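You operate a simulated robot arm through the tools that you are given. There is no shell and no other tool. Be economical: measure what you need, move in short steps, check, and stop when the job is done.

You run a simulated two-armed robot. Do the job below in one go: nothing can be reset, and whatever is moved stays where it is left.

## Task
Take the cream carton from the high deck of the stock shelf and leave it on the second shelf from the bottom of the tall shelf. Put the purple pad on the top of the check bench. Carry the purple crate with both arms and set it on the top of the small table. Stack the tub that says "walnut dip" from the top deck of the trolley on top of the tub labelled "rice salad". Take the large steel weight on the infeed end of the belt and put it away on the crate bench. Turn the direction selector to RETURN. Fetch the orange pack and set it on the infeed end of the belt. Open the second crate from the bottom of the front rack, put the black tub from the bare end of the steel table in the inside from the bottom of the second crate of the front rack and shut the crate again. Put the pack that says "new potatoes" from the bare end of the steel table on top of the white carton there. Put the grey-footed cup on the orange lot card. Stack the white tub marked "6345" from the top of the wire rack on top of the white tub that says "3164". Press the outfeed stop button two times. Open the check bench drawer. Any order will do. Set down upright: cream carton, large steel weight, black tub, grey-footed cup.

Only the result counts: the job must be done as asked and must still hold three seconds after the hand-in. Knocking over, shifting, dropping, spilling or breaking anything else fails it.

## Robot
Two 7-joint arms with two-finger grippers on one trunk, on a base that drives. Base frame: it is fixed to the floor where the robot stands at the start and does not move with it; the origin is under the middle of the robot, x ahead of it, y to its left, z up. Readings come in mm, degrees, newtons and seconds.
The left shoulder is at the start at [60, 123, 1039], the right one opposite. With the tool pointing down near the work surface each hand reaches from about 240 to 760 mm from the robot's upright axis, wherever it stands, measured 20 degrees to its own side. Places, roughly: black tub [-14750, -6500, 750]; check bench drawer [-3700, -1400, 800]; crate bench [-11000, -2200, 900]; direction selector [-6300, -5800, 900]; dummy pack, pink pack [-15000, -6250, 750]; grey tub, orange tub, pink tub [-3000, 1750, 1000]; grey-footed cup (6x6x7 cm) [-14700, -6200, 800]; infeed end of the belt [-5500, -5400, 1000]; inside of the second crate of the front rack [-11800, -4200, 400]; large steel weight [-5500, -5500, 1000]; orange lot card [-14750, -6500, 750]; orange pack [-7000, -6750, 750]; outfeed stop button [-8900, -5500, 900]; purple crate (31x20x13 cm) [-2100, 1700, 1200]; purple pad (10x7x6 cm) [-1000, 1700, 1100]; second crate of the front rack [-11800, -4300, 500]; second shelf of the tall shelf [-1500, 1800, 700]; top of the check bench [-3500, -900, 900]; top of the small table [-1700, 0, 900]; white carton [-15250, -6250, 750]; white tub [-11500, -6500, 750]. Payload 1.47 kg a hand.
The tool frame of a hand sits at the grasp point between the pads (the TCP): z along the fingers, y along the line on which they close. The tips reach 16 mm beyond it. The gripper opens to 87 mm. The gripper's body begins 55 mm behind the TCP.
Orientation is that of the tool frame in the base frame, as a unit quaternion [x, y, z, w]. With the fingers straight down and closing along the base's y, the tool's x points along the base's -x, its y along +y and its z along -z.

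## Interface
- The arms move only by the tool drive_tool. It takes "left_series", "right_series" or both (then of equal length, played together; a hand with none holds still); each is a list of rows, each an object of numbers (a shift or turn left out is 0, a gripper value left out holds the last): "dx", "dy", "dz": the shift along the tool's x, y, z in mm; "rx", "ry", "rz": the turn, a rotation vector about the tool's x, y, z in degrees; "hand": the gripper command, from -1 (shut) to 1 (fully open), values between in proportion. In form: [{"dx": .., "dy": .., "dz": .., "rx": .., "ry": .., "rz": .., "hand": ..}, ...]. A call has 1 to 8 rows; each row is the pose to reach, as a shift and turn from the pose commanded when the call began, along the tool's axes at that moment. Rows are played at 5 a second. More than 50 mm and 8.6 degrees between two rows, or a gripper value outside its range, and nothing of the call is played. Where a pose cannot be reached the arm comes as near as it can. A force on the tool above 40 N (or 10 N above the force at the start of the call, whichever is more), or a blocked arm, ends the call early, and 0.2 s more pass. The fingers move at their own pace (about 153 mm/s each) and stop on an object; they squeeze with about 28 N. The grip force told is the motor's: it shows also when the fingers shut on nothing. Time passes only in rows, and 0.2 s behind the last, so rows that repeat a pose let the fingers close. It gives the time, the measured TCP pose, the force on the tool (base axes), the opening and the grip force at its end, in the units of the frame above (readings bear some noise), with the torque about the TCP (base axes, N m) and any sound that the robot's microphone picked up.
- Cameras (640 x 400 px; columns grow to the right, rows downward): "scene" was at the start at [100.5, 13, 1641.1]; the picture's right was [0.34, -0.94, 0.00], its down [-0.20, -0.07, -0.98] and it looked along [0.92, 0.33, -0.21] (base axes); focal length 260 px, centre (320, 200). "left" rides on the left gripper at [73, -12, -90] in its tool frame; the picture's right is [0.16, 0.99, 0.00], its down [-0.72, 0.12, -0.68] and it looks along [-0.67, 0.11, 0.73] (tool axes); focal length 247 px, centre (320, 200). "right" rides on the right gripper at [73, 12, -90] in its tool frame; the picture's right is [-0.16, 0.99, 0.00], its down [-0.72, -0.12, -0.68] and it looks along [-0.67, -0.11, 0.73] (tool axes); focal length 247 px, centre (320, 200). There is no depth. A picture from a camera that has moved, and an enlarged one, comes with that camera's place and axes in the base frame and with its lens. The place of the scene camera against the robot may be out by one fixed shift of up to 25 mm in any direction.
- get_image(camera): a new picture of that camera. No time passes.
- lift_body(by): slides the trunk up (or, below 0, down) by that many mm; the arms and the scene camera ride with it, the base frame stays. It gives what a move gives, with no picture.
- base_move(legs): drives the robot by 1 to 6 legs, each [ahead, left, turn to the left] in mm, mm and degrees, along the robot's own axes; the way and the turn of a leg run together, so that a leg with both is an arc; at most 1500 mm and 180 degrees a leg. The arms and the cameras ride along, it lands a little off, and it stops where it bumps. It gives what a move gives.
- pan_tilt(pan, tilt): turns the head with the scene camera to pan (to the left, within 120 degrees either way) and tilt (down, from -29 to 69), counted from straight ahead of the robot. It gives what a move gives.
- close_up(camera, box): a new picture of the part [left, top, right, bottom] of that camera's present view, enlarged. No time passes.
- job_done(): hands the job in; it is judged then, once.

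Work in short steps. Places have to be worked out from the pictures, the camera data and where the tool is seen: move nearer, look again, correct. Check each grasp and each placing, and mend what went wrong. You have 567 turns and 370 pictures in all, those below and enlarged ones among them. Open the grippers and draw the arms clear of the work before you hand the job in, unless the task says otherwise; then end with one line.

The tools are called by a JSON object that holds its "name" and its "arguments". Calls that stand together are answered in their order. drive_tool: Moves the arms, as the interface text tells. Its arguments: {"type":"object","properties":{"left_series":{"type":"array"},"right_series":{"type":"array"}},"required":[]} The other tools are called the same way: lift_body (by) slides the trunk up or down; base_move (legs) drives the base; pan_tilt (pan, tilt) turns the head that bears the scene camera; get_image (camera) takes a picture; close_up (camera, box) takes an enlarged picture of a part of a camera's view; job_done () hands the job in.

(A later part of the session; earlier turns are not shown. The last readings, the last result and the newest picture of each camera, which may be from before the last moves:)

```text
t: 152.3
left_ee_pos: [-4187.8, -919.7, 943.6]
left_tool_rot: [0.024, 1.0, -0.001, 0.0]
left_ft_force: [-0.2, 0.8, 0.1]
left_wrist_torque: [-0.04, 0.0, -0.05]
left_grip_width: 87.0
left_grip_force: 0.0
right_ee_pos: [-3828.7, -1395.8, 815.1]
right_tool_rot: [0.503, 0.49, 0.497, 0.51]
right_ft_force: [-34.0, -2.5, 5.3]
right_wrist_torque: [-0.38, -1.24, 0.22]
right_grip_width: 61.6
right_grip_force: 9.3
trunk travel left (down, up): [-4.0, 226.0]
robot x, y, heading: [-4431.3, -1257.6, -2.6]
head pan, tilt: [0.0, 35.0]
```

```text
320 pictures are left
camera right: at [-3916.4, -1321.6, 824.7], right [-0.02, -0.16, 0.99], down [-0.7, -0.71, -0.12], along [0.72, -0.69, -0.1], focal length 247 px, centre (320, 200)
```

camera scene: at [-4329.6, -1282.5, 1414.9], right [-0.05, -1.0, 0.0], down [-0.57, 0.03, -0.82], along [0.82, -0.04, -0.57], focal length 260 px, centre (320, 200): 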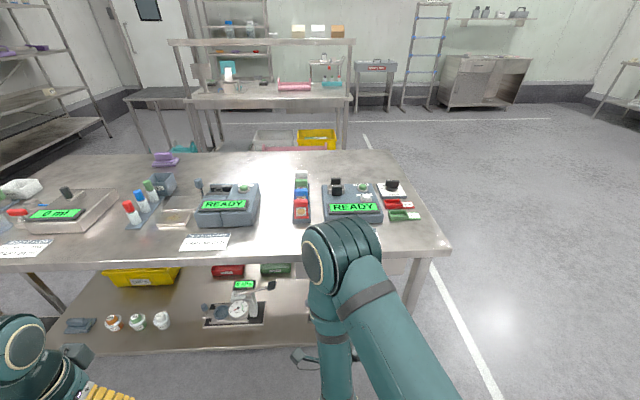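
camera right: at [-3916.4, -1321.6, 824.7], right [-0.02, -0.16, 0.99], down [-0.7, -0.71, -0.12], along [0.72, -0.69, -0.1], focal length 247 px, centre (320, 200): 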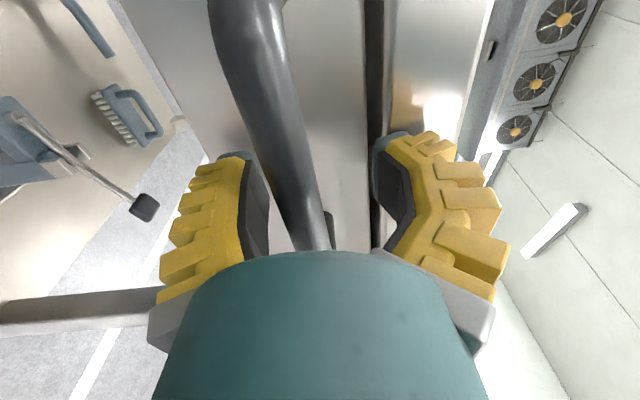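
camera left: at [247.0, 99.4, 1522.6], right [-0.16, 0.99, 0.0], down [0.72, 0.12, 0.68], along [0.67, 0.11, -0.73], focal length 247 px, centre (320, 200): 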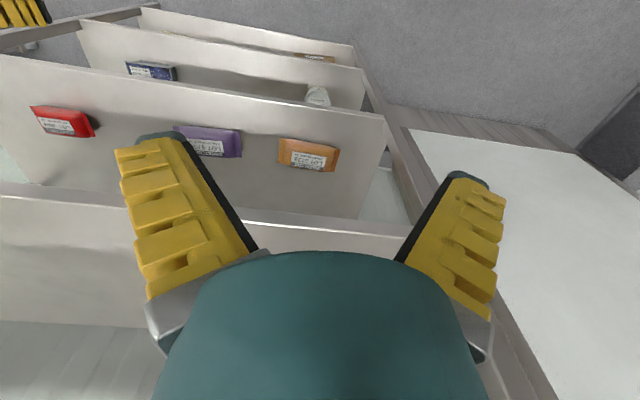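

The bar is between the fingers, tips touching the drawer front (34 N). I back 6 mm and close.

{"name": "drive_tool", "arguments": {"right_series": [{"dz": -8}, {"dz": -8, "hand": -1}, {"dz": -8, "hand": -1}, {"dz": -8, "hand": -1}]}}

{"name": "base_move", "arguments": {"legs": [[-60, 0, 0]]}}

{"name": "get_image", "arguments": {"camera": "right"}}

```text
t: 153.3
left_ee_pos: [-4183.2, -920.4, 942.5]
left_tool_rot: [0.023, 1.0, 0.0, -0.001]
left_ft_force: [0.6, -0.7, 0.9]
left_wrist_torque: [0.0, -0.01, 0.04]
left_grip_width: 87.2
left_grip_force: 0.0
right_ee_pos: [-3832.2, -1396.9, 812.4]
right_tool_rot: [0.505, 0.49, 0.495, 0.509]
right_ft_force: [1.1, 0.1, -3.1]
right_wrist_torque: [0.01, -0.06, 0.04]
right_grip_width: 0.1
right_grip_force: 27.8
trunk travel left (down, up): [-4.0, 226.0]
robot x, y, heading: [-4432.7, -1257.1, -3.0]
head pan, tilt: [0.0, 35.0]
```

```text
t: 154.2
left_ee_pos: [-4245.1, -917.1, 941.5]
left_tool_rot: [0.024, 1.0, -0.001, -0.001]
left_ft_force: [-0.7, 0.1, 0.1]
left_wrist_torque: [0.01, -0.03, 0.0]
left_grip_width: 86.9
left_grip_force: 0.0
right_ee_pos: [-3893.5, -1393.2, 812.7]
right_tool_rot: [0.504, 0.49, 0.496, 0.509]
right_ft_force: [-0.2, -0.4, -1.1]
right_wrist_torque: [0.02, 0.01, -0.02]
right_grip_width: 0.0
right_grip_force: 28.8
trunk travel left (down, up): [-4.0, 226.0]
robot x, y, heading: [-4487.7, -1255.6, -3.0]
head pan, tilt: [0.0, 35.0]
```

```text
319 pictures are left
camera right: at [-3980.1, -1318.7, 823.3], right [-0.02, -0.16, 0.99], down [-0.7, -0.71, -0.12], along [0.72, -0.69, -0.1], focal length 247 px, centre (320, 200)
```

right: 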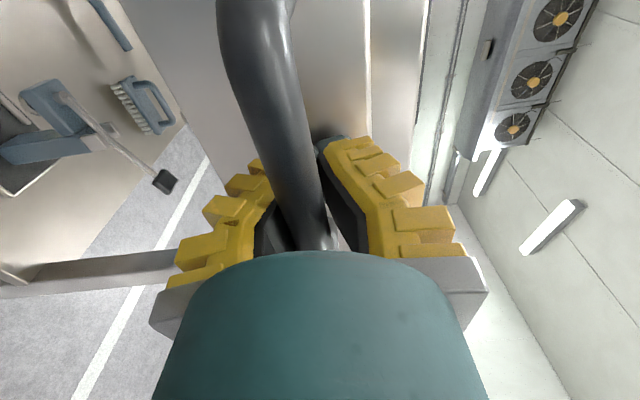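

The closed fingers hook behind the bar; it moved along. I pull further back and check with the scene camera.

{"name": "base_move", "arguments": {"legs": [[-140, 0, 0]]}}

{"name": "get_image", "arguments": {"camera": "scene"}}

{"name": "get_image", "arguments": {"camera": "right"}}

```text
t: 155.6
left_ee_pos: [-4381.8, -910.2, 941.7]
left_tool_rot: [0.024, 1.0, -0.001, -0.001]
left_ft_force: [0.3, -0.4, 1.0]
left_wrist_torque: [0.01, -0.01, -0.02]
left_grip_width: 86.9
left_grip_force: 0.1
right_ee_pos: [-4030.7, -1386.7, 813.9]
right_tool_rot: [0.503, 0.49, 0.497, 0.509]
right_ft_force: [0.4, 0.3, 0.1]
right_wrist_torque: [0.01, 0.01, -0.01]
right_grip_width: 0.0
right_grip_force: 27.6
trunk travel left (down, up): [-4.0, 226.0]
robot x, y, heading: [-4628.5, -1249.1, -2.6]
head pan, tilt: [0.0, 35.0]
```

```text
318 pictures are left
camera scene: at [-4528.4, -1272.7, 1414.9], right [-0.05, -1.0, 0.0], down [-0.57, 0.03, -0.82], along [0.82, -0.04, -0.57], focal length 260 px, centre (320, 200)
```

scene: 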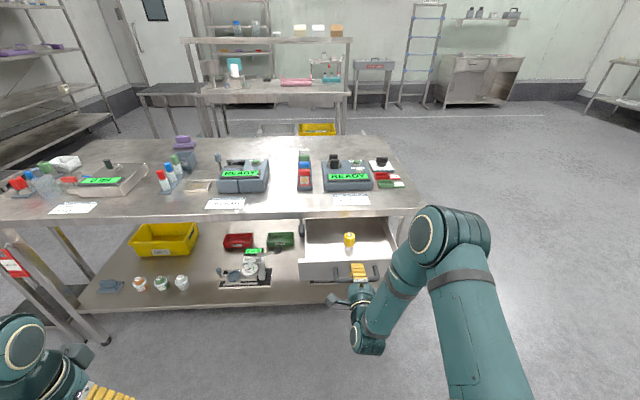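

```text
317 pictures are left
camera right: at [-4118.1, -1311.3, 823.8], right [-0.02, -0.16, 0.99], down [-0.7, -0.71, -0.13], along [0.72, -0.69, -0.1], focal length 247 px, centre (320, 200)
```

right: 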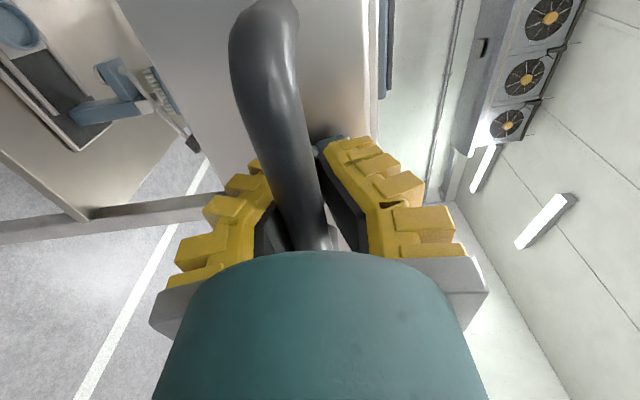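

The drawer is opening. I pull until it stops, or another 150 mm.

{"name": "base_move", "arguments": {"legs": [[-150, 0, 0]]}}

{"name": "get_image", "arguments": {"camera": "scene"}}

```text
t: 156.5
left_ee_pos: [-4415.4, -908.6, 942.2]
left_tool_rot: [0.024, 1.0, 0.0, -0.001]
left_ft_force: [-0.5, 0.2, -0.1]
left_wrist_torque: [0.01, 0.03, 0.01]
left_grip_width: 87.3
left_grip_force: 0.0
right_ee_pos: [-4060.9, -1385.3, 808.2]
right_tool_rot: [0.507, 0.493, 0.493, 0.507]
right_ft_force: [12.8, 1.0, -10.8]
right_wrist_torque: [-0.02, -0.13, 0.1]
right_grip_width: 6.1
right_grip_force: 29.8
trunk travel left (down, up): [-4.0, 226.0]
robot x, y, heading: [-4658.3, -1251.0, -2.7]
head pan, tilt: [0.0, 35.0]
stopped in leg 1: the force on the tool passed its limit at 81 N (the readings are from after the stop); the commanded pose is now the measured one
```

```text
316 pictures are left
camera scene: at [-4559.0, -1271.0, 1414.7], right [-0.05, -1.0, 0.0], down [-0.57, 0.03, -0.82], along [0.82, -0.04, -0.57], focal length 260 px, centre (320, 200)
```

scene: 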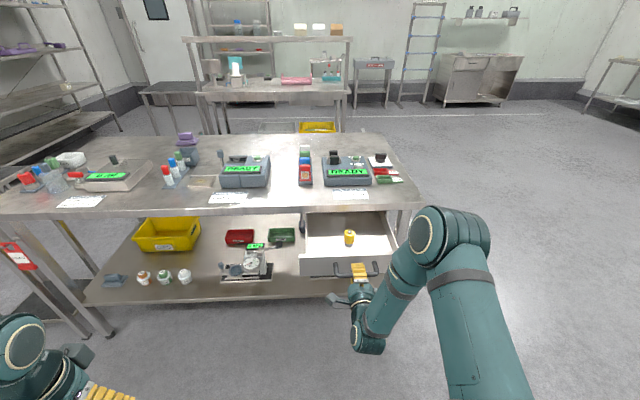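

Drawer fully open. I relieve the pull, open the fingers, and withdraw.

{"name": "drive_tool", "arguments": {"right_series": [{"dz": 6}, {"dz": 6, "hand": 0.6}, {"dz": 6, "hand": 0.6}, {"dz": 6, "hand": 0.6}, {"dz": -30}, {"dz": -70}]}}

{"name": "base_move", "arguments": {"legs": [[-200, 0, 0]]}}

{"name": "get_image", "arguments": {"camera": "scene"}}

```text
t: 157.9
left_ee_pos: [-4416.4, -909.6, 942.1]
left_tool_rot: [0.024, 1.0, 0.0, -0.001]
left_ft_force: [-0.2, 0.3, 0.2]
left_wrist_torque: [-0.05, 0.04, 0.02]
left_grip_width: 87.0
left_grip_force: 0.0
right_ee_pos: [-4134.2, -1383.8, 810.9]
right_tool_rot: [0.505, 0.492, 0.495, 0.508]
right_ft_force: [-0.4, -0.1, 0.8]
right_wrist_torque: [-0.04, -0.02, -0.02]
right_grip_width: 72.9
right_grip_force: 2.4
trunk travel left (down, up): [-4.0, 226.0]
robot x, y, heading: [-4663.7, -1246.6, -2.9]
head pan, tilt: [0.0, 35.0]
```

```text
t: 159.5
left_ee_pos: [-4614.9, -899.3, 942.6]
left_tool_rot: [0.024, 1.0, -0.001, -0.001]
left_ft_force: [-0.5, 0.0, -1.1]
left_wrist_torque: [-0.03, -0.02, 0.03]
left_grip_width: 87.2
left_grip_force: 0.0
right_ee_pos: [-4332.9, -1374.5, 811.1]
right_tool_rot: [0.506, 0.491, 0.495, 0.508]
right_ft_force: [0.2, 0.4, 1.2]
right_wrist_torque: [-0.01, 0.04, -0.02]
right_grip_width: 73.3
right_grip_force: 2.2
trunk travel left (down, up): [-4.0, 226.0]
robot x, y, heading: [-4860.6, -1236.1, -3.0]
head pan, tilt: [0.0, 35.0]
```

```text
315 pictures are left
camera scene: at [-4760.9, -1261.4, 1414.8], right [-0.05, -1.0, 0.0], down [-0.57, 0.03, -0.82], along [0.82, -0.04, -0.57], focal length 260 px, centre (320, 200)
```

scene: 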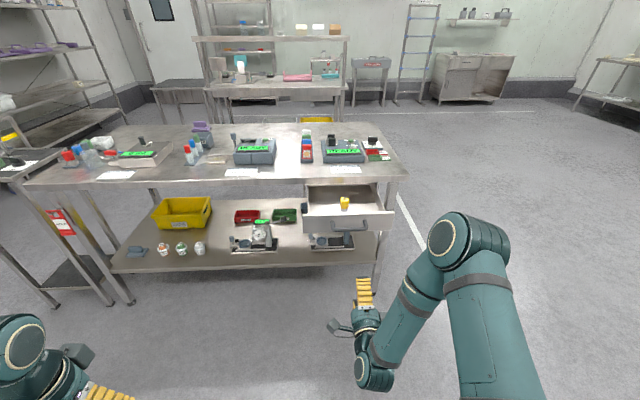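

Drawer stays open. Before heading to the trolley I look left for the passage at the bench's other end.

{"name": "lift_body", "arguments": {"by": 200}}

{"name": "pan_tilt", "arguments": {"pan": 50, "tilt": 25}}

{"name": "get_image", "arguments": {"camera": "scene"}}

```text
t: 161.6
left_ee_pos: [-4614.0, -898.6, 1141.6]
left_tool_rot: [0.025, 1.0, -0.001, -0.001]
left_ft_force: [-1.0, -0.8, 0.3]
left_wrist_torque: [0.0, -0.01, -0.02]
left_grip_width: 86.9
left_grip_force: 0.1
right_ee_pos: [-4332.8, -1374.7, 1009.2]
right_tool_rot: [0.505, 0.492, 0.494, 0.509]
right_ft_force: [-0.4, 0.1, 0.5]
right_wrist_torque: [-0.03, -0.02, 0.02]
right_grip_width: 73.2
right_grip_force: 2.6
trunk travel left (down, up): [-204.0, 26.0]
robot x, y, heading: [-4862.4, -1238.4, -2.9]
head pan, tilt: [0.0, 35.0]
```

```text
t: 162.8
left_ee_pos: [-4614.1, -899.1, 1141.1]
left_tool_rot: [0.024, 1.0, -0.001, -0.001]
left_ft_force: [0.6, 0.3, -0.1]
left_wrist_torque: [-0.03, -0.02, 0.02]
left_grip_width: 87.0
left_grip_force: 0.0
right_ee_pos: [-4332.8, -1376.2, 1009.2]
right_tool_rot: [0.506, 0.492, 0.494, 0.508]
right_ft_force: [-0.6, 0.3, 0.2]
right_wrist_torque: [-0.03, 0.04, 0.0]
right_grip_width: 73.1
right_grip_force: 2.4
trunk travel left (down, up): [-204.0, 26.0]
robot x, y, heading: [-4858.9, -1235.9, -2.6]
head pan, tilt: [50.0, 25.0]
```

```text
314 pictures are left
camera scene: at [-4785.3, -1189.5, 1630.5], right [0.73, -0.68, 0.0], down [-0.29, -0.31, -0.91], along [0.62, 0.66, -0.42], focal length 260 px, centre (320, 200)
```

scene: 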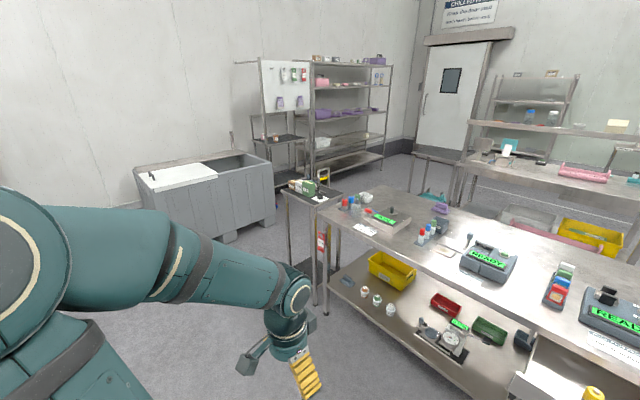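

The corridor between cart (y≤350) and grey bin (y≥1210) is usable along y≈790. I drive through and turn to face the unit beside the tall shelf.

{"name": "base_move", "arguments": {"legs": [[0, 1200, 2.7], [0, 800, 0], [1000, 0, 0], [700, 0, 0]]}}

{"name": "base_move", "arguments": {"legs": [[0, 0, 90]]}}

{"name": "pan_tilt", "arguments": {"pan": 0, "tilt": 30}}

{"name": "get_image", "arguments": {"camera": "scene"}}

```text
t: 188.8
left_ee_pos: [-2893.7, 1097.6, 1142.2]
left_tool_rot: [0.001, 1.0, -0.001, -0.001]
left_ft_force: [-0.9, 0.7, 0.8]
left_wrist_torque: [-0.01, 0.01, 0.0]
left_grip_width: 87.0
left_grip_force: 0.0
right_ee_pos: [-2589.3, 634.7, 1009.2]
right_tool_rot: [0.495, 0.503, 0.505, 0.497]
right_ft_force: [-0.1, 0.7, 0.6]
right_wrist_torque: [-0.01, 0.0, -0.03]
right_grip_width: 72.9
right_grip_force: 2.3
trunk travel left (down, up): [-204.0, 26.0]
robot x, y, heading: [-3125.5, 747.4, -0.4]
head pan, tilt: [50.0, 25.0]
```

```text
t: 193.1
left_ee_pos: [-3479.7, 970.4, 1141.8]
left_tool_rot: [0.713, -0.702, 0.002, -0.001]
left_ft_force: [0.4, -0.2, 0.1]
left_wrist_torque: [-0.02, 0.0, -0.03]
left_grip_width: 86.9
left_grip_force: 0.1
right_ee_pos: [-3022.1, 1281.8, 1009.5]
right_tool_rot: [-0.012, 0.705, 0.709, -0.012]
right_ft_force: [0.2, 0.1, 0.6]
right_wrist_torque: [0.02, 0.0, 0.01]
right_grip_width: 73.4
right_grip_force: 2.8
trunk travel left (down, up): [-204.0, 26.0]
robot x, y, heading: [-3126.9, 742.6, 90.8]
head pan, tilt: [50.0, 25.0]
```

```text
t: 194.3
left_ee_pos: [-3479.7, 970.3, 1142.2]
left_tool_rot: [0.712, -0.702, 0.001, 0.0]
left_ft_force: [0.3, 0.1, 0.1]
left_wrist_torque: [0.01, 0.0, -0.01]
left_grip_width: 87.2
left_grip_force: 0.1
right_ee_pos: [-3022.7, 1281.1, 1010.8]
right_tool_rot: [-0.012, 0.705, 0.709, -0.013]
right_ft_force: [0.3, 0.1, -1.1]
right_wrist_torque: [0.01, 0.01, 0.02]
right_grip_width: 72.8
right_grip_force: 3.0
trunk travel left (down, up): [-204.0, 26.0]
robot x, y, heading: [-3122.6, 747.4, 90.7]
head pan, tilt: [0.0, 30.0]
```

```text
313 pictures are left
camera scene: at [-3123.6, 828.4, 1622.5], right [1.0, 0.02, 0.0], down [0.01, -0.5, -0.87], along [-0.01, 0.87, -0.5], focal length 260 px, centre (320, 200)
```

scene: 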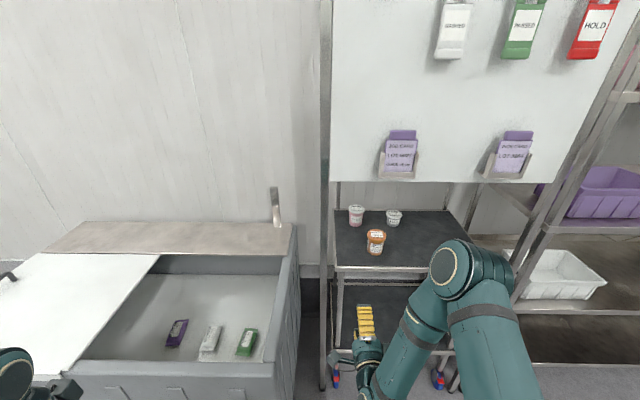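

The trolley's top deck has three tubs. I zoom to read the labels.

{"name": "close_up", "arguments": {"camera": "scene", "box": [335, 195, 415, 260]}}

```text
6.15 times, centred on (375, 228) of scene
camera zoom: at [-3123.6, 828.4, 1622.5], right [1.0, 0.02, 0.0], down [0.01, -0.5, -0.87], along [-0.01, 0.87, -0.5], focal length 1600 px, centre (-18, 31)
```

zoom: 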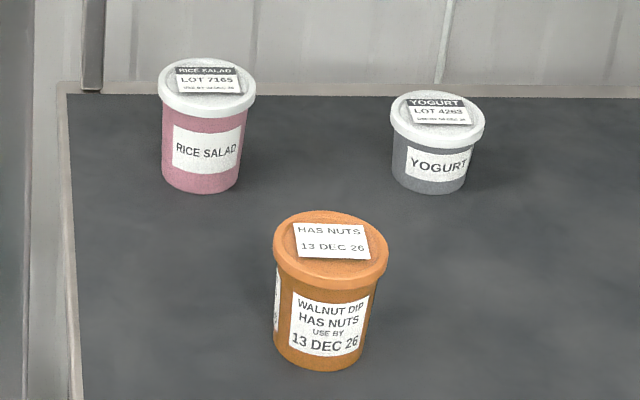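

Walnut dip is the orange tub, rice salad the pink one behind-left. The board above means I must reach in under it: fingers pointing forward, pitched 30° down, closing sideways. I rotate the right hand accordingly.

{"name": "drive_tool", "arguments": {"right_series": [{"rz": 8.5}, {"rz": 17}, {"rz": 25.5}, {"rz": 34}, {"rz": 42.5}, {"rz": 51}, {"rz": 59.5}, {"rz": 68}]}}

{"name": "drive_tool", "arguments": {"right_series": [{"rz": 8}, {"rz": 15}, {"rz": 22}]}}

{"name": "drive_tool", "arguments": {"right_series": [{"ry": -8}, {"ry": -16, "dx": 10}, {"ry": -24, "dx": 20}, {"ry": -30, "dx": 40, "hand": 1}, {"ry": -30, "dx": 60, "hand": 1}]}}

{"name": "get_image", "arguments": {"camera": "right"}}

```text
t: 196.1
left_ee_pos: [-3478.4, 970.5, 1141.3]
left_tool_rot: [0.713, -0.701, 0.001, -0.001]
left_ft_force: [-0.7, 0.2, 0.0]
left_wrist_torque: [0.02, -0.02, 0.02]
left_grip_width: 87.1
left_grip_force: 0.0
right_ee_pos: [-3022.7, 1281.8, 1010.2]
right_tool_rot: [0.384, 0.591, 0.58, -0.408]
right_ft_force: [0.4, 0.3, -0.3]
right_wrist_torque: [-0.02, 0.01, 0.0]
right_grip_width: 73.1
right_grip_force: 2.7
trunk travel left (down, up): [-204.0, 26.0]
robot x, y, heading: [-3125.8, 749.6, 90.7]
head pan, tilt: [0.0, 30.0]
```

```text
t: 196.9
left_ee_pos: [-3479.5, 971.5, 1141.3]
left_tool_rot: [0.713, -0.701, 0.001, 0.0]
left_ft_force: [-0.1, -0.2, -0.2]
left_wrist_torque: [0.02, 0.02, 0.02]
left_grip_width: 87.0
left_grip_force: 0.2
right_ee_pos: [-3020.3, 1283.6, 1010.2]
right_tool_rot: [-0.49, -0.507, -0.492, 0.511]
right_ft_force: [-0.6, -0.5, 0.5]
right_wrist_torque: [-0.04, -0.01, -0.01]
right_grip_width: 73.1
right_grip_force: 1.8
trunk travel left (down, up): [-204.0, 26.0]
robot x, y, heading: [-3124.9, 747.5, 90.9]
head pan, tilt: [0.0, 30.0]
```

```text
t: 198.1
left_ee_pos: [-3479.1, 969.7, 1141.4]
left_tool_rot: [0.713, -0.702, 0.001, -0.001]
left_ft_force: [-1.3, -0.2, -0.9]
left_wrist_torque: [-0.02, 0.02, 0.03]
left_grip_width: 87.0
left_grip_force: 0.1
right_ee_pos: [-3024.3, 1281.6, 1070.9]
right_tool_rot: [0.601, 0.623, 0.347, -0.361]
right_ft_force: [0.0, -0.2, 0.1]
right_wrist_torque: [0.05, 0.02, 0.01]
right_grip_width: 86.7
right_grip_force: 0.0
trunk travel left (down, up): [-204.0, 26.0]
robot x, y, heading: [-3123.0, 747.9, 91.0]
head pan, tilt: [0.0, 30.0]
```

```text
311 pictures are left
camera right: at [-3009.6, 1240.9, 1179.3], right [0.99, -0.04, -0.14], down [-0.08, -0.95, -0.29], along [-0.12, 0.3, -0.95], focal length 247 px, centre (320, 200)
```

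right: 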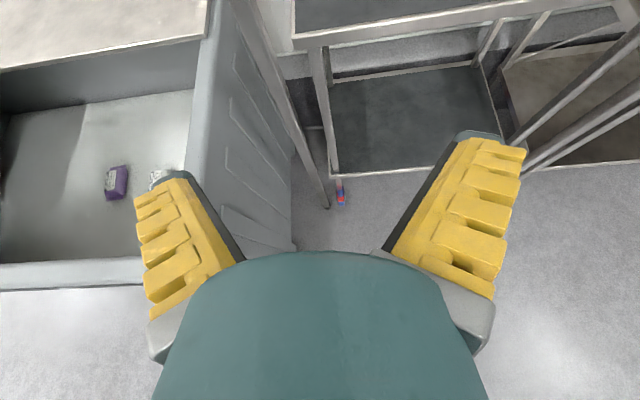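

Deck front edge ≈y 1515, z ≈950, left post at x≈-3133. I shift the robot right 150 and ahead 200, then look again.

{"name": "base_move", "arguments": {"legs": [[0, -150, -0.9], [200, 0, 0]]}}

{"name": "get_image", "arguments": {"camera": "right"}}

{"name": "get_image", "arguments": {"camera": "scene"}}

```text
t: 201.2
left_ee_pos: [-3329.5, 1176.5, 1140.7]
left_tool_rot: [0.709, -0.705, 0.001, 0.0]
left_ft_force: [0.8, 0.6, 0.5]
left_wrist_torque: [-0.03, 0.01, 0.0]
left_grip_width: 87.1
left_grip_force: 0.1
right_ee_pos: [-2872.4, 1483.4, 1071.6]
right_tool_rot: [0.604, 0.619, 0.35, -0.359]
right_ft_force: [-0.3, 0.0, -0.3]
right_wrist_torque: [0.06, 0.02, 0.05]
right_grip_width: 87.0
right_grip_force: 0.1
trunk travel left (down, up): [-204.0, 26.0]
robot x, y, heading: [-2977.1, 946.3, 90.2]
head pan, tilt: [0.0, 30.0]
```

```text
310 pictures are left
camera right: at [-2857.3, 1441.9, 1178.8], right [0.99, -0.05, -0.14], down [-0.09, -0.95, -0.29], along [-0.12, 0.3, -0.95], focal length 247 px, centre (320, 200)
```

right: 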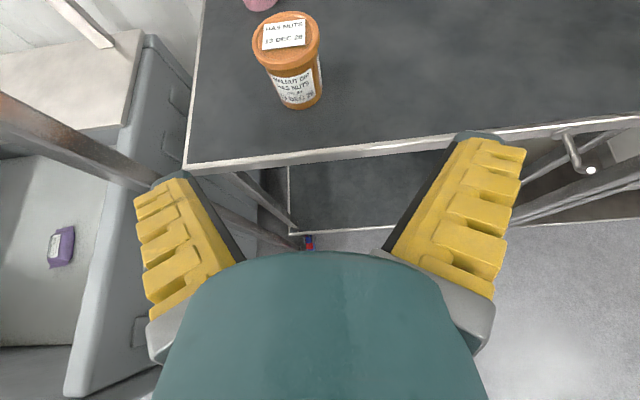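

```text
309 pictures are left
camera scene: at [-2975.8, 1031.0, 1622.4], right [1.0, 0.0, 0.0], down [0.0, -0.5, -0.87], along [0.0, 0.87, -0.5], focal length 260 px, centre (320, 200)
```

scene: 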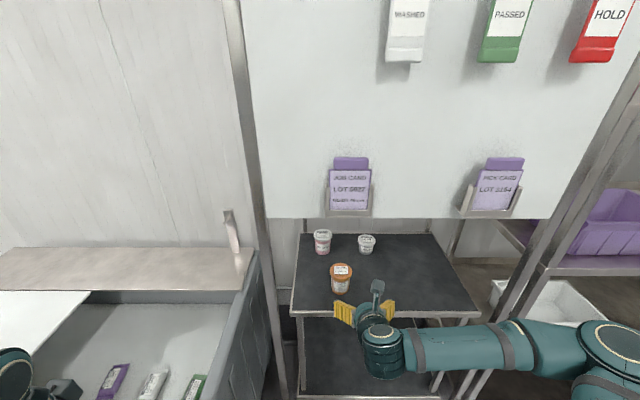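

Refined: deck z ≈ 885–900, front edge y ≈ 1600, board bottom ≈1264; orange tub near [-2911, 1700]. I align laterally, lower to z 1000 and move ahead 100.

{"name": "drive_tool", "arguments": {"right_series": [{"dx": -30, "dy": -20, "dz": 17}, {"dx": -60, "dy": -39, "dz": 35}]}}

{"name": "base_move", "arguments": {"legs": [[100, 0, -0.2]]}}

{"name": "get_image", "arguments": {"camera": "right"}}

```text
t: 201.8
left_ee_pos: [-3328.9, 1177.0, 1141.4]
left_tool_rot: [0.709, -0.705, 0.001, -0.001]
left_ft_force: [0.1, -0.1, 0.0]
left_wrist_torque: [0.0, -0.03, 0.0]
left_grip_width: 86.9
left_grip_force: 0.1
right_ee_pos: [-2910.5, 1482.5, 1001.2]
right_tool_rot: [0.604, 0.619, 0.351, -0.36]
right_ft_force: [0.0, 0.2, -0.3]
right_wrist_torque: [-0.02, -0.01, 0.01]
right_grip_width: 87.0
right_grip_force: 0.1
trunk travel left (down, up): [-204.0, 26.0]
robot x, y, heading: [-2976.0, 946.5, 90.2]
head pan, tilt: [0.0, 30.0]
```

```text
t: 202.9
left_ee_pos: [-3328.0, 1277.6, 1141.3]
left_tool_rot: [-0.706, 0.708, -0.001, -0.001]
left_ft_force: [-0.6, -0.1, -0.2]
left_wrist_torque: [-0.03, 0.02, 0.02]
left_grip_width: 86.9
left_grip_force: 0.0
right_ee_pos: [-2905.4, 1583.4, 1002.1]
right_tool_rot: [0.606, 0.618, 0.351, -0.359]
right_ft_force: [0.4, 0.3, 0.0]
right_wrist_torque: [0.03, 0.01, -0.01]
right_grip_width: 86.8
right_grip_force: 0.0
trunk travel left (down, up): [-204.0, 26.0]
robot x, y, heading: [-2980.8, 1049.9, 89.8]
head pan, tilt: [0.0, 30.0]
```

```text
308 pictures are left
camera right: at [-2892.2, 1541.2, 1109.5], right [0.99, -0.06, -0.14], down [-0.1, -0.95, -0.29], along [-0.11, 0.3, -0.95], focal length 247 px, centre (320, 200)
```

right: 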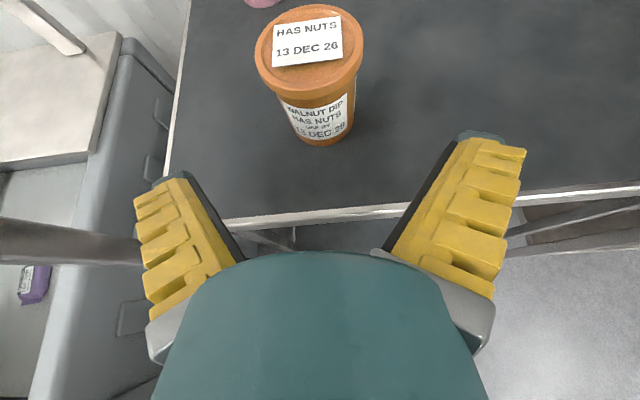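

Closest triangulation: deck ≈918, tub lid top ≈990, centre ≈[-2908, 1684], diameter ≈65. I lower to z≈956 and move in part way.

{"name": "drive_tool", "arguments": {"right_series": [{"dx": -15, "dz": 20}, {"dx": -29, "dy": -2, "dz": 40}, {"dx": -19, "dy": -2, "dz": 57}, {"dx": -9, "dy": -2, "dz": 74}]}}

{"name": "get_image", "arguments": {"camera": "right"}}

```text
t: 203.9
left_ee_pos: [-3329.1, 1277.3, 1141.6]
left_tool_rot: [-0.706, 0.708, -0.001, 0.0]
left_ft_force: [-0.6, 0.6, -0.5]
left_wrist_torque: [0.01, -0.02, -0.01]
left_grip_width: 86.9
left_grip_force: 0.1
right_ee_pos: [-2908.6, 1641.1, 957.8]
right_tool_rot: [0.606, 0.618, 0.351, -0.358]
right_ft_force: [0.4, -0.4, 0.7]
right_wrist_torque: [0.03, -0.02, -0.02]
right_grip_width: 87.1
right_grip_force: 0.0
trunk travel left (down, up): [-204.0, 26.0]
robot x, y, heading: [-2978.5, 1047.2, 89.6]
head pan, tilt: [0.0, 30.0]
```

```text
307 pictures are left
camera right: at [-2895.0, 1600.8, 1065.6], right [0.99, -0.06, -0.14], down [-0.1, -0.95, -0.29], along [-0.11, 0.3, -0.95], focal length 247 px, centre (320, 200)
```

right: 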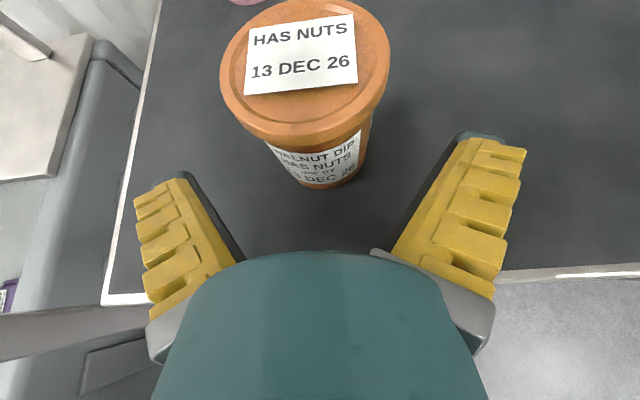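

Aligned. I advance 40 mm and close.

{"name": "drive_tool", "arguments": {"right_series": [{"dx": 8, "dz": 19}, {"dx": 16, "dz": 37}, {"dx": 16, "dz": 37, "hand": -1}, {"dx": 16, "dz": 37, "hand": -1}, {"dx": 16, "dz": 37, "hand": -1}, {"dx": 16, "dz": 37, "hand": -1}]}}

{"name": "get_image", "arguments": {"camera": "right"}}

```text
t: 205.3
left_ee_pos: [-3328.3, 1277.0, 1142.0]
left_tool_rot: [-0.707, 0.707, -0.001, 0.0]
left_ft_force: [-0.6, -0.1, 0.3]
left_wrist_torque: [0.01, 0.0, 0.01]
left_grip_width: 86.9
left_grip_force: 0.1
right_ee_pos: [-2910.4, 1682.9, 952.1]
right_tool_rot: [0.605, 0.617, 0.352, -0.359]
right_ft_force: [0.2, 0.5, 0.0]
right_wrist_torque: [0.11, -0.02, -0.04]
right_grip_width: 63.1
right_grip_force: 27.8
trunk travel left (down, up): [-204.0, 26.0]
robot x, y, heading: [-2978.8, 1047.8, 89.8]
head pan, tilt: [0.0, 30.0]
```

```text
306 pictures are left
camera right: at [-2896.3, 1641.3, 1060.9], right [0.99, -0.06, -0.14], down [-0.1, -0.95, -0.29], along [-0.11, 0.3, -0.95], focal length 247 px, centre (320, 200)
```

right: 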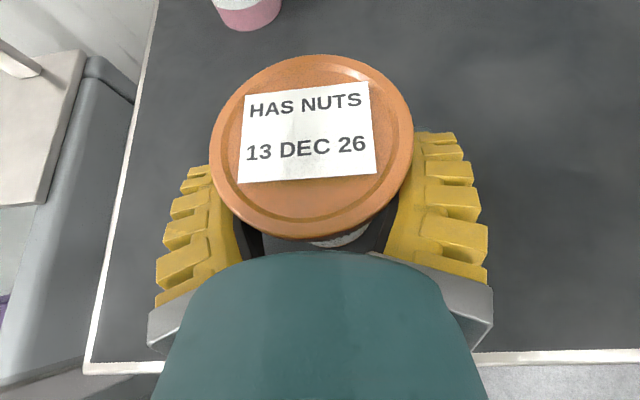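

Gripped (63 mm). I lift 95 mm and look at the rice salad tub.

{"name": "drive_tool", "arguments": {"right_series": [{"dx": 26, "dz": -15}, {"dx": 52, "dz": -30}, {"dx": 82, "dz": -48}]}}

{"name": "get_image", "arguments": {"camera": "right"}}

{"name": "get_image", "arguments": {"camera": "scene"}}

```text
t: 206.2
left_ee_pos: [-3328.5, 1277.0, 1141.8]
left_tool_rot: [-0.707, 0.708, -0.002, -0.001]
left_ft_force: [0.2, 0.3, 0.3]
left_wrist_torque: [0.03, -0.03, -0.01]
left_grip_width: 86.9
left_grip_force: 0.0
right_ee_pos: [-2910.1, 1683.1, 1047.6]
right_tool_rot: [0.606, 0.617, 0.352, -0.359]
right_ft_force: [0.1, -0.3, -2.0]
right_wrist_torque: [0.0, 0.04, 0.0]
right_grip_width: 62.9
right_grip_force: 27.7
trunk travel left (down, up): [-204.0, 26.0]
robot x, y, heading: [-2976.4, 1049.1, 90.0]
head pan, tilt: [0.0, 30.0]
```

```text
305 pictures are left
camera right: at [-2896.8, 1641.6, 1155.7], right [0.99, -0.06, -0.14], down [-0.1, -0.95, -0.29], along [-0.11, 0.3, -0.95], focal length 247 px, centre (320, 200)
```

right: 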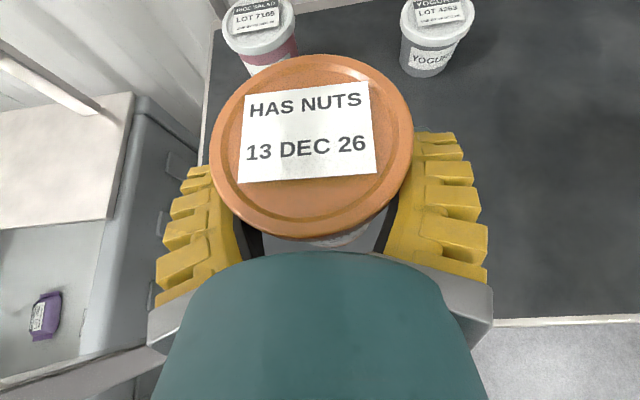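

```text
304 pictures are left
camera scene: at [-2975.5, 1128.7, 1622.6], right [1.0, 0.0, 0.0], down [0.0, -0.5, -0.87], along [0.0, 0.87, -0.5], focal length 260 px, centre (320, 200)
```

scene: 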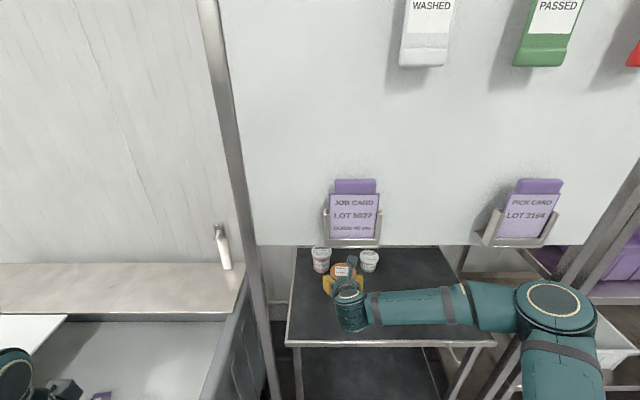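

Rice tub lid centre ≈[-2959, 1857, 995]; my tub's bottom is ≈1015. I drive ahead 130 and shift left, then fine-tune.

{"name": "base_move", "arguments": {"legs": [[125, 0, 0]]}}

{"name": "drive_tool", "arguments": {"right_series": [{"dy": -25}, {"dy": -50}]}}

{"name": "get_image", "arguments": {"camera": "right"}}

```text
t: 207.4
left_ee_pos: [-3328.8, 1384.2, 1143.6]
left_tool_rot: [-0.704, 0.71, 0.0, 0.004]
left_ft_force: [0.1, 0.0, 0.2]
left_wrist_torque: [-0.02, 0.04, -0.03]
left_grip_width: 87.1
left_grip_force: 0.1
right_ee_pos: [-2904.5, 1785.3, 1046.4]
right_tool_rot: [0.611, 0.614, 0.351, -0.356]
right_ft_force: [-1.0, -0.4, -1.7]
right_wrist_torque: [0.0, -0.01, 0.01]
right_grip_width: 63.0
right_grip_force: 28.4
trunk travel left (down, up): [-204.0, 26.0]
robot x, y, heading: [-2978.5, 1158.9, 89.3]
head pan, tilt: [0.0, 30.0]
stopped in leg 1: the robot was blocked; the commanded pose is now the measured one
```

```text
t: 208.2
left_ee_pos: [-3315.4, 1378.8, 1147.0]
left_tool_rot: [-0.698, 0.716, 0.006, 0.003]
left_ft_force: [0.6, 0.4, 0.1]
left_wrist_torque: [-0.02, 0.02, 0.0]
left_grip_width: 87.0
left_grip_force: 0.1
right_ee_pos: [-2916.6, 1779.0, 1045.3]
right_tool_rot: [0.626, 0.597, 0.358, -0.351]
right_ft_force: [0.3, 0.7, -3.0]
right_wrist_torque: [-0.03, 0.01, -0.02]
right_grip_width: 62.8
right_grip_force: 27.8
trunk travel left (down, up): [-204.0, 26.0]
robot x, y, heading: [-2976.1, 1152.8, 88.5]
head pan, tilt: [0.0, 30.0]
stopped in row 2 (right hand): the arm was blocked; the commanded pose is now the measured one
```

```text
303 pictures are left
camera right: at [-2905.1, 1736.7, 1153.9], right [0.98, -0.12, -0.15], down [-0.16, -0.94, -0.29], along [-0.11, 0.31, -0.95], focal length 247 px, centre (320, 200)
```

right: 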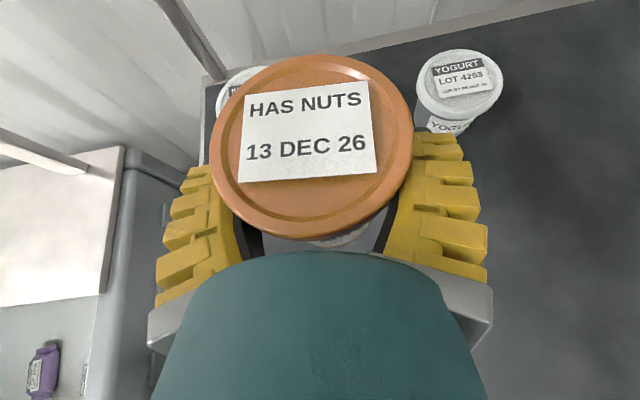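

Something blocks the right arm. I look at the scene to find it.

{"name": "pan_tilt", "arguments": {"pan": -20, "tilt": 40}}

{"name": "get_image", "arguments": {"camera": "scene"}}

```text
t: 209.0
left_ee_pos: [-3314.8, 1377.5, 1147.1]
left_tool_rot: [-0.698, 0.716, 0.007, 0.003]
left_ft_force: [0.2, 0.1, -0.3]
left_wrist_torque: [0.0, -0.03, -0.01]
left_grip_width: 87.0
left_grip_force: 0.0
right_ee_pos: [-2919.6, 1777.2, 1046.1]
right_tool_rot: [0.625, 0.599, 0.356, -0.353]
right_ft_force: [-0.6, -0.3, -1.8]
right_wrist_torque: [0.0, 0.01, 0.01]
right_grip_width: 62.9
right_grip_force: 27.8
trunk travel left (down, up): [-204.0, 26.0]
robot x, y, heading: [-2977.9, 1154.4, 88.6]
head pan, tilt: [-20.0, 40.0]
```

```text
302 pictures are left
camera scene: at [-2932.8, 1202.0, 1608.1], right [0.93, -0.36, -0.01], down [-0.24, -0.59, -0.77], along [0.27, 0.72, -0.63], focal length 260 px, centre (320, 200)
```

scene: 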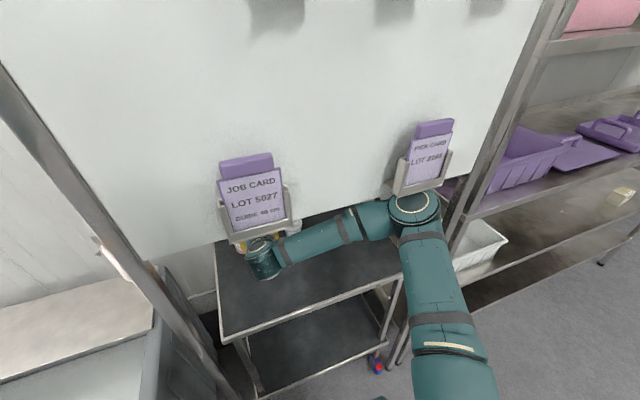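

The right elbow is against the board/card holder. I back off 100 mm, then lower the trunk while raising the hand so the elbow sits lower.

{"name": "base_move", "arguments": {"legs": [[-100, 0, 1.3]]}}

{"name": "drive_tool", "arguments": {"right_series": [{"dx": 30, "dz": -17}, {"dx": 60, "dz": -35}]}}

{"name": "lift_body", "arguments": {"by": -70}}

{"name": "drive_tool", "arguments": {"right_series": [{"dx": 30, "dz": -17}, {"dx": 60, "dz": -35}]}}

{"name": "lift_body", "arguments": {"by": -70}}

{"name": "get_image", "arguments": {"camera": "scene"}}

```text
t: 210.2
left_ee_pos: [-3328.0, 1284.8, 1142.1]
left_tool_rot: [0.709, -0.706, 0.0, 0.0]
left_ft_force: [-0.1, -1.2, -0.7]
left_wrist_torque: [0.03, 0.02, 0.0]
left_grip_width: 86.8
left_grip_force: 0.1
right_ee_pos: [-2949.3, 1692.2, 1040.4]
right_tool_rot: [0.615, 0.613, 0.348, -0.353]
right_ft_force: [0.0, -1.4, -1.3]
right_wrist_torque: [-0.05, -0.02, 0.03]
right_grip_width: 62.8
right_grip_force: 28.2
trunk travel left (down, up): [-204.0, 26.0]
robot x, y, heading: [-2977.5, 1058.3, 89.9]
head pan, tilt: [-20.0, 40.0]
```

```text
t: 210.8
left_ee_pos: [-3329.6, 1286.2, 1142.2]
left_tool_rot: [0.708, -0.706, 0.001, -0.001]
left_ft_force: [0.2, -0.5, -0.3]
left_wrist_torque: [-0.01, -0.02, 0.04]
left_grip_width: 86.9
left_grip_force: 0.0
right_ee_pos: [-2947.2, 1693.8, 1108.8]
right_tool_rot: [0.615, 0.613, 0.348, -0.352]
right_ft_force: [0.1, -0.8, -2.3]
right_wrist_torque: [-0.01, -0.02, 0.03]
right_grip_width: 62.7
right_grip_force: 27.7
trunk travel left (down, up): [-204.0, 26.0]
robot x, y, heading: [-2979.5, 1056.3, 90.1]
head pan, tilt: [-20.0, 40.0]
```

```text
t: 211.9
left_ee_pos: [-3329.7, 1287.7, 1070.9]
left_tool_rot: [0.708, -0.706, 0.001, -0.001]
left_ft_force: [0.2, 0.7, 0.1]
left_wrist_torque: [-0.02, 0.01, 0.0]
left_grip_width: 86.8
left_grip_force: 0.1
right_ee_pos: [-2946.9, 1694.1, 1039.0]
right_tool_rot: [0.616, 0.613, 0.349, -0.351]
right_ft_force: [-0.3, 0.6, -2.3]
right_wrist_torque: [-0.02, 0.04, 0.02]
right_grip_width: 62.7
right_grip_force: 28.2
trunk travel left (down, up): [-134.0, 96.0]
robot x, y, heading: [-2979.8, 1056.5, 90.1]
head pan, tilt: [-20.0, 40.0]
```

```text
t: 212.5
left_ee_pos: [-3328.3, 1287.1, 1072.3]
left_tool_rot: [0.709, -0.705, 0.002, 0.0]
left_ft_force: [0.3, -0.5, 0.8]
left_wrist_torque: [0.0, -0.04, -0.03]
left_grip_width: 86.9
left_grip_force: 0.1
right_ee_pos: [-2946.6, 1693.8, 1107.7]
right_tool_rot: [0.615, 0.613, 0.348, -0.352]
right_ft_force: [0.0, -0.5, -2.3]
right_wrist_torque: [0.01, 0.0, 0.05]
right_grip_width: 62.6
right_grip_force: 28.1
trunk travel left (down, up): [-134.0, 96.0]
robot x, y, heading: [-2977.8, 1056.7, 90.3]
head pan, tilt: [-20.0, 40.0]
```

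```text
t: 213.6
left_ee_pos: [-3330.2, 1286.6, 1001.9]
left_tool_rot: [0.708, -0.706, 0.001, 0.0]
left_ft_force: [1.3, -0.2, -0.4]
left_wrist_torque: [0.01, -0.02, -0.02]
left_grip_width: 86.9
left_grip_force: 0.1
right_ee_pos: [-2946.3, 1694.8, 1037.4]
right_tool_rot: [0.616, 0.612, 0.349, -0.352]
right_ft_force: [0.0, -1.0, -2.8]
right_wrist_torque: [-0.02, -0.01, 0.03]
right_grip_width: 62.3
right_grip_force: 27.3
trunk travel left (down, up): [-64.0, 166.0]
robot x, y, heading: [-2977.8, 1055.1, 90.5]
head pan, tilt: [-20.0, 40.0]
```

```text
301 pictures are left
camera scene: at [-2946.2, 1128.9, 1467.3], right [0.94, -0.34, 0.0], down [-0.22, -0.6, -0.77], along [0.26, 0.72, -0.64], focal length 260 px, centre (320, 200)
```

scene: 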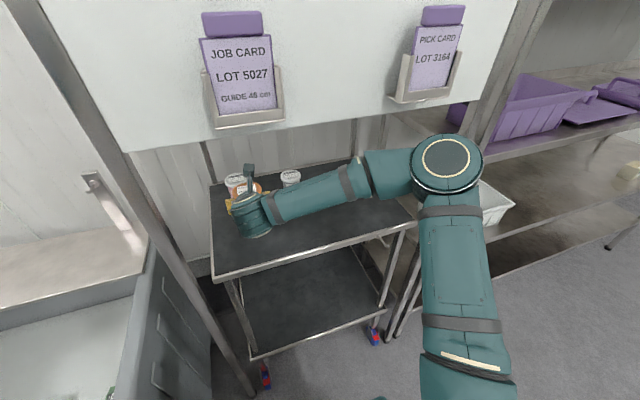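

Elbow is lower now. I extend the hand ahead toward the rice tub.

{"name": "drive_tool", "arguments": {"right_series": [{"dx": 20, "dz": 22, "dy": -4}, {"dx": 38, "dz": 48, "dy": -8}, {"dx": 55, "dz": 75, "dy": -12}, {"dx": 70, "dz": 100, "dy": -15}]}}

{"name": "get_image", "arguments": {"camera": "right"}}

{"name": "get_image", "arguments": {"camera": "scene"}}

```text
t: 214.6
left_ee_pos: [-3329.2, 1287.0, 1001.7]
left_tool_rot: [0.708, -0.706, 0.0, -0.001]
left_ft_force: [-0.1, 0.0, 0.3]
left_wrist_torque: [-0.03, -0.02, -0.01]
left_grip_width: 87.0
left_grip_force: 0.0
right_ee_pos: [-2961.7, 1816.1, 1046.0]
right_tool_rot: [0.616, 0.613, 0.349, -0.352]
right_ft_force: [0.1, 0.3, -2.5]
right_wrist_torque: [-0.04, 0.0, -0.04]
right_grip_width: 62.7
right_grip_force: 28.2
trunk travel left (down, up): [-64.0, 166.0]
robot x, y, heading: [-2978.2, 1056.1, 90.2]
head pan, tilt: [-20.0, 40.0]
```

```text
300 pictures are left
camera right: at [-2948.0, 1776.4, 1154.5], right [0.99, -0.08, -0.14], down [-0.12, -0.95, -0.28], along [-0.11, 0.29, -0.95], focal length 247 px, centre (320, 200)
```

right: 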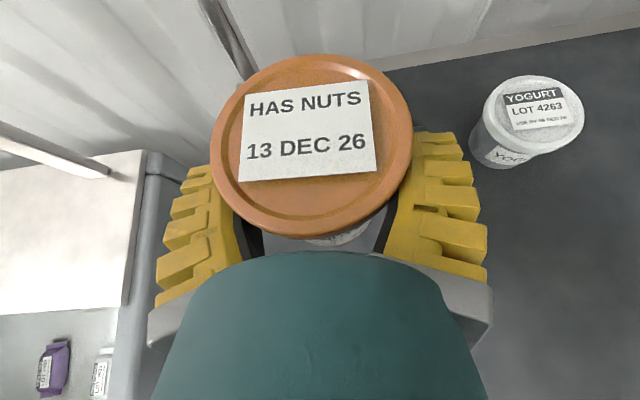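

```text
299 pictures are left
camera scene: at [-2946.5, 1129.8, 1467.1], right [0.94, -0.34, 0.0], down [-0.22, -0.6, -0.77], along [0.26, 0.72, -0.64], focal length 260 px, centre (320, 200)
```

scene: 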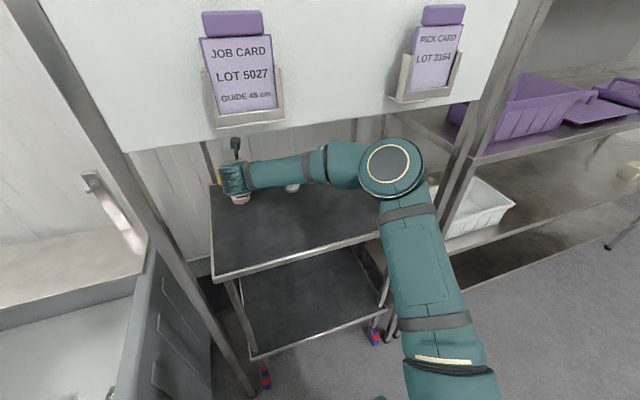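

I check alignment with a zoomed scene view.

{"name": "close_up", "arguments": {"camera": "scene", "box": [200, 130, 300, 215]}}

```text
4.71 times, centred on (250, 172) of scene
camera zoom: at [-2946.5, 1129.8, 1467.1], right [0.94, -0.34, 0.0], down [-0.22, -0.6, -0.77], along [0.26, 0.72, -0.64], focal length 1223 px, centre (649, 329)
```

zoom: 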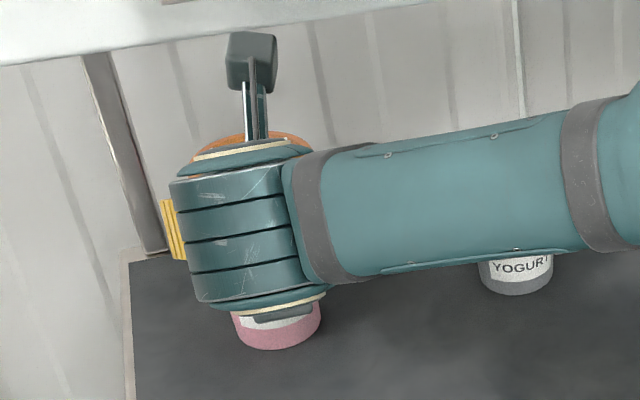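

Estimates of the rice tub differ (y 1857–1893). I move back and to the right a bit to get a clear near view.

{"name": "drive_tool", "arguments": {"right_series": [{"dx": -10, "dy": 35, "dz": -20}, {"dx": -22, "dy": 70, "dz": -38}]}}

{"name": "get_image", "arguments": {"camera": "right"}}

```text
t: 215.2
left_ee_pos: [-3328.0, 1285.8, 1001.9]
left_tool_rot: [0.708, -0.706, 0.002, 0.0]
left_ft_force: [-0.4, -0.6, 0.8]
left_wrist_torque: [0.0, -0.02, 0.0]
left_grip_width: 87.1
left_grip_force: 0.1
right_ee_pos: [-2891.7, 1772.4, 1048.2]
right_tool_rot: [0.615, 0.614, 0.348, -0.352]
right_ft_force: [0.0, 0.1, -3.2]
right_wrist_torque: [0.01, 0.01, 0.01]
right_grip_width: 62.4
right_grip_force: 28.2
trunk travel left (down, up): [-64.0, 166.0]
robot x, y, heading: [-2975.0, 1053.7, 90.1]
head pan, tilt: [-20.0, 40.0]
```

```text
297 pictures are left
camera right: at [-2879.2, 1731.4, 1156.0], right [0.99, -0.08, -0.14], down [-0.12, -0.95, -0.28], along [-0.11, 0.29, -0.95], focal length 247 px, centre (320, 200)
```

right: 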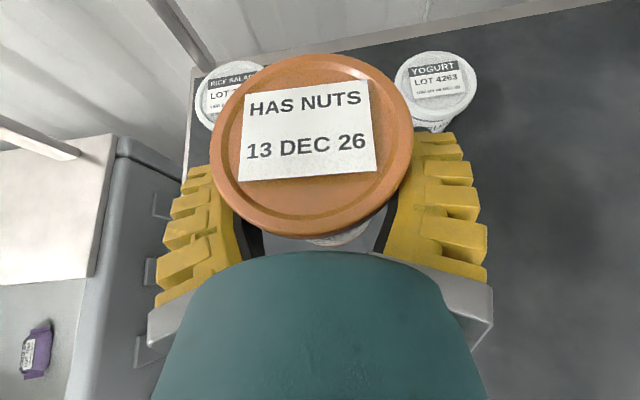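

Best estimate for the rice lid: centre [-2966, 1884], top ≈982. I move there at current height.

{"name": "drive_tool", "arguments": {"right_series": [{"dx": 0, "dy": -40, "dz": 0}, {"dx": 0, "dy": -76}, {"dx": 18, "dy": -76, "dz": 31}, {"dx": 36, "dy": -76, "dz": 62}, {"dx": 55, "dy": -76, "dz": 94}]}}

{"name": "get_image", "arguments": {"camera": "right"}}

{"name": "close_up", "arguments": {"camera": "scene", "box": [190, 120, 310, 215]}}

```text
t: 216.3
left_ee_pos: [-3329.6, 1287.3, 1001.5]
left_tool_rot: [0.708, -0.706, 0.002, 0.0]
left_ft_force: [-0.6, -0.8, 0.4]
left_wrist_torque: [-0.01, 0.02, -0.01]
left_grip_width: 87.0
left_grip_force: 0.1
right_ee_pos: [-2967.2, 1881.2, 1045.7]
right_tool_rot: [0.615, 0.615, 0.347, -0.352]
right_ft_force: [1.1, 0.0, -2.3]
right_wrist_torque: [-0.01, 0.01, -0.01]
right_grip_width: 62.6
right_grip_force: 28.0
trunk travel left (down, up): [-64.0, 166.0]
robot x, y, heading: [-2977.8, 1058.6, 90.3]
head pan, tilt: [-20.0, 40.0]
```

```text
296 pictures are left
camera right: at [-2954.5, 1840.9, 1154.7], right [0.99, -0.08, -0.14], down [-0.12, -0.95, -0.28], along [-0.11, 0.29, -0.95], focal length 247 px, centre (320, 200)
```

right: 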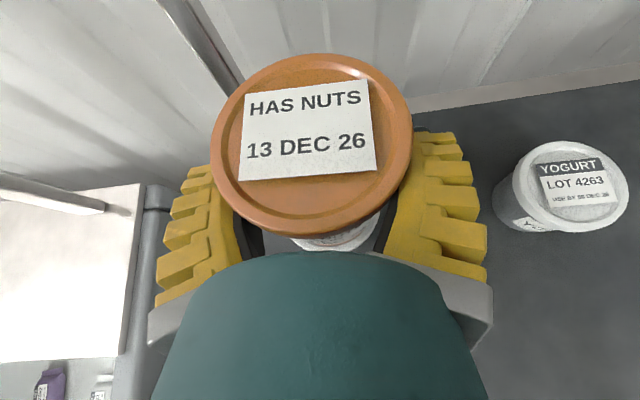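

```text
4.21 times, centred on (250, 168) of scene
camera zoom: at [-2946.3, 1130.2, 1467.0], right [0.94, -0.34, 0.0], down [-0.22, -0.61, -0.77], along [0.26, 0.72, -0.64], focal length 1095 px, centre (615, 337)
```

zoom: 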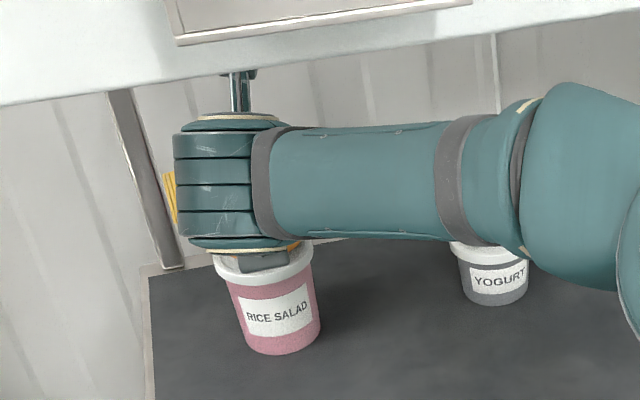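

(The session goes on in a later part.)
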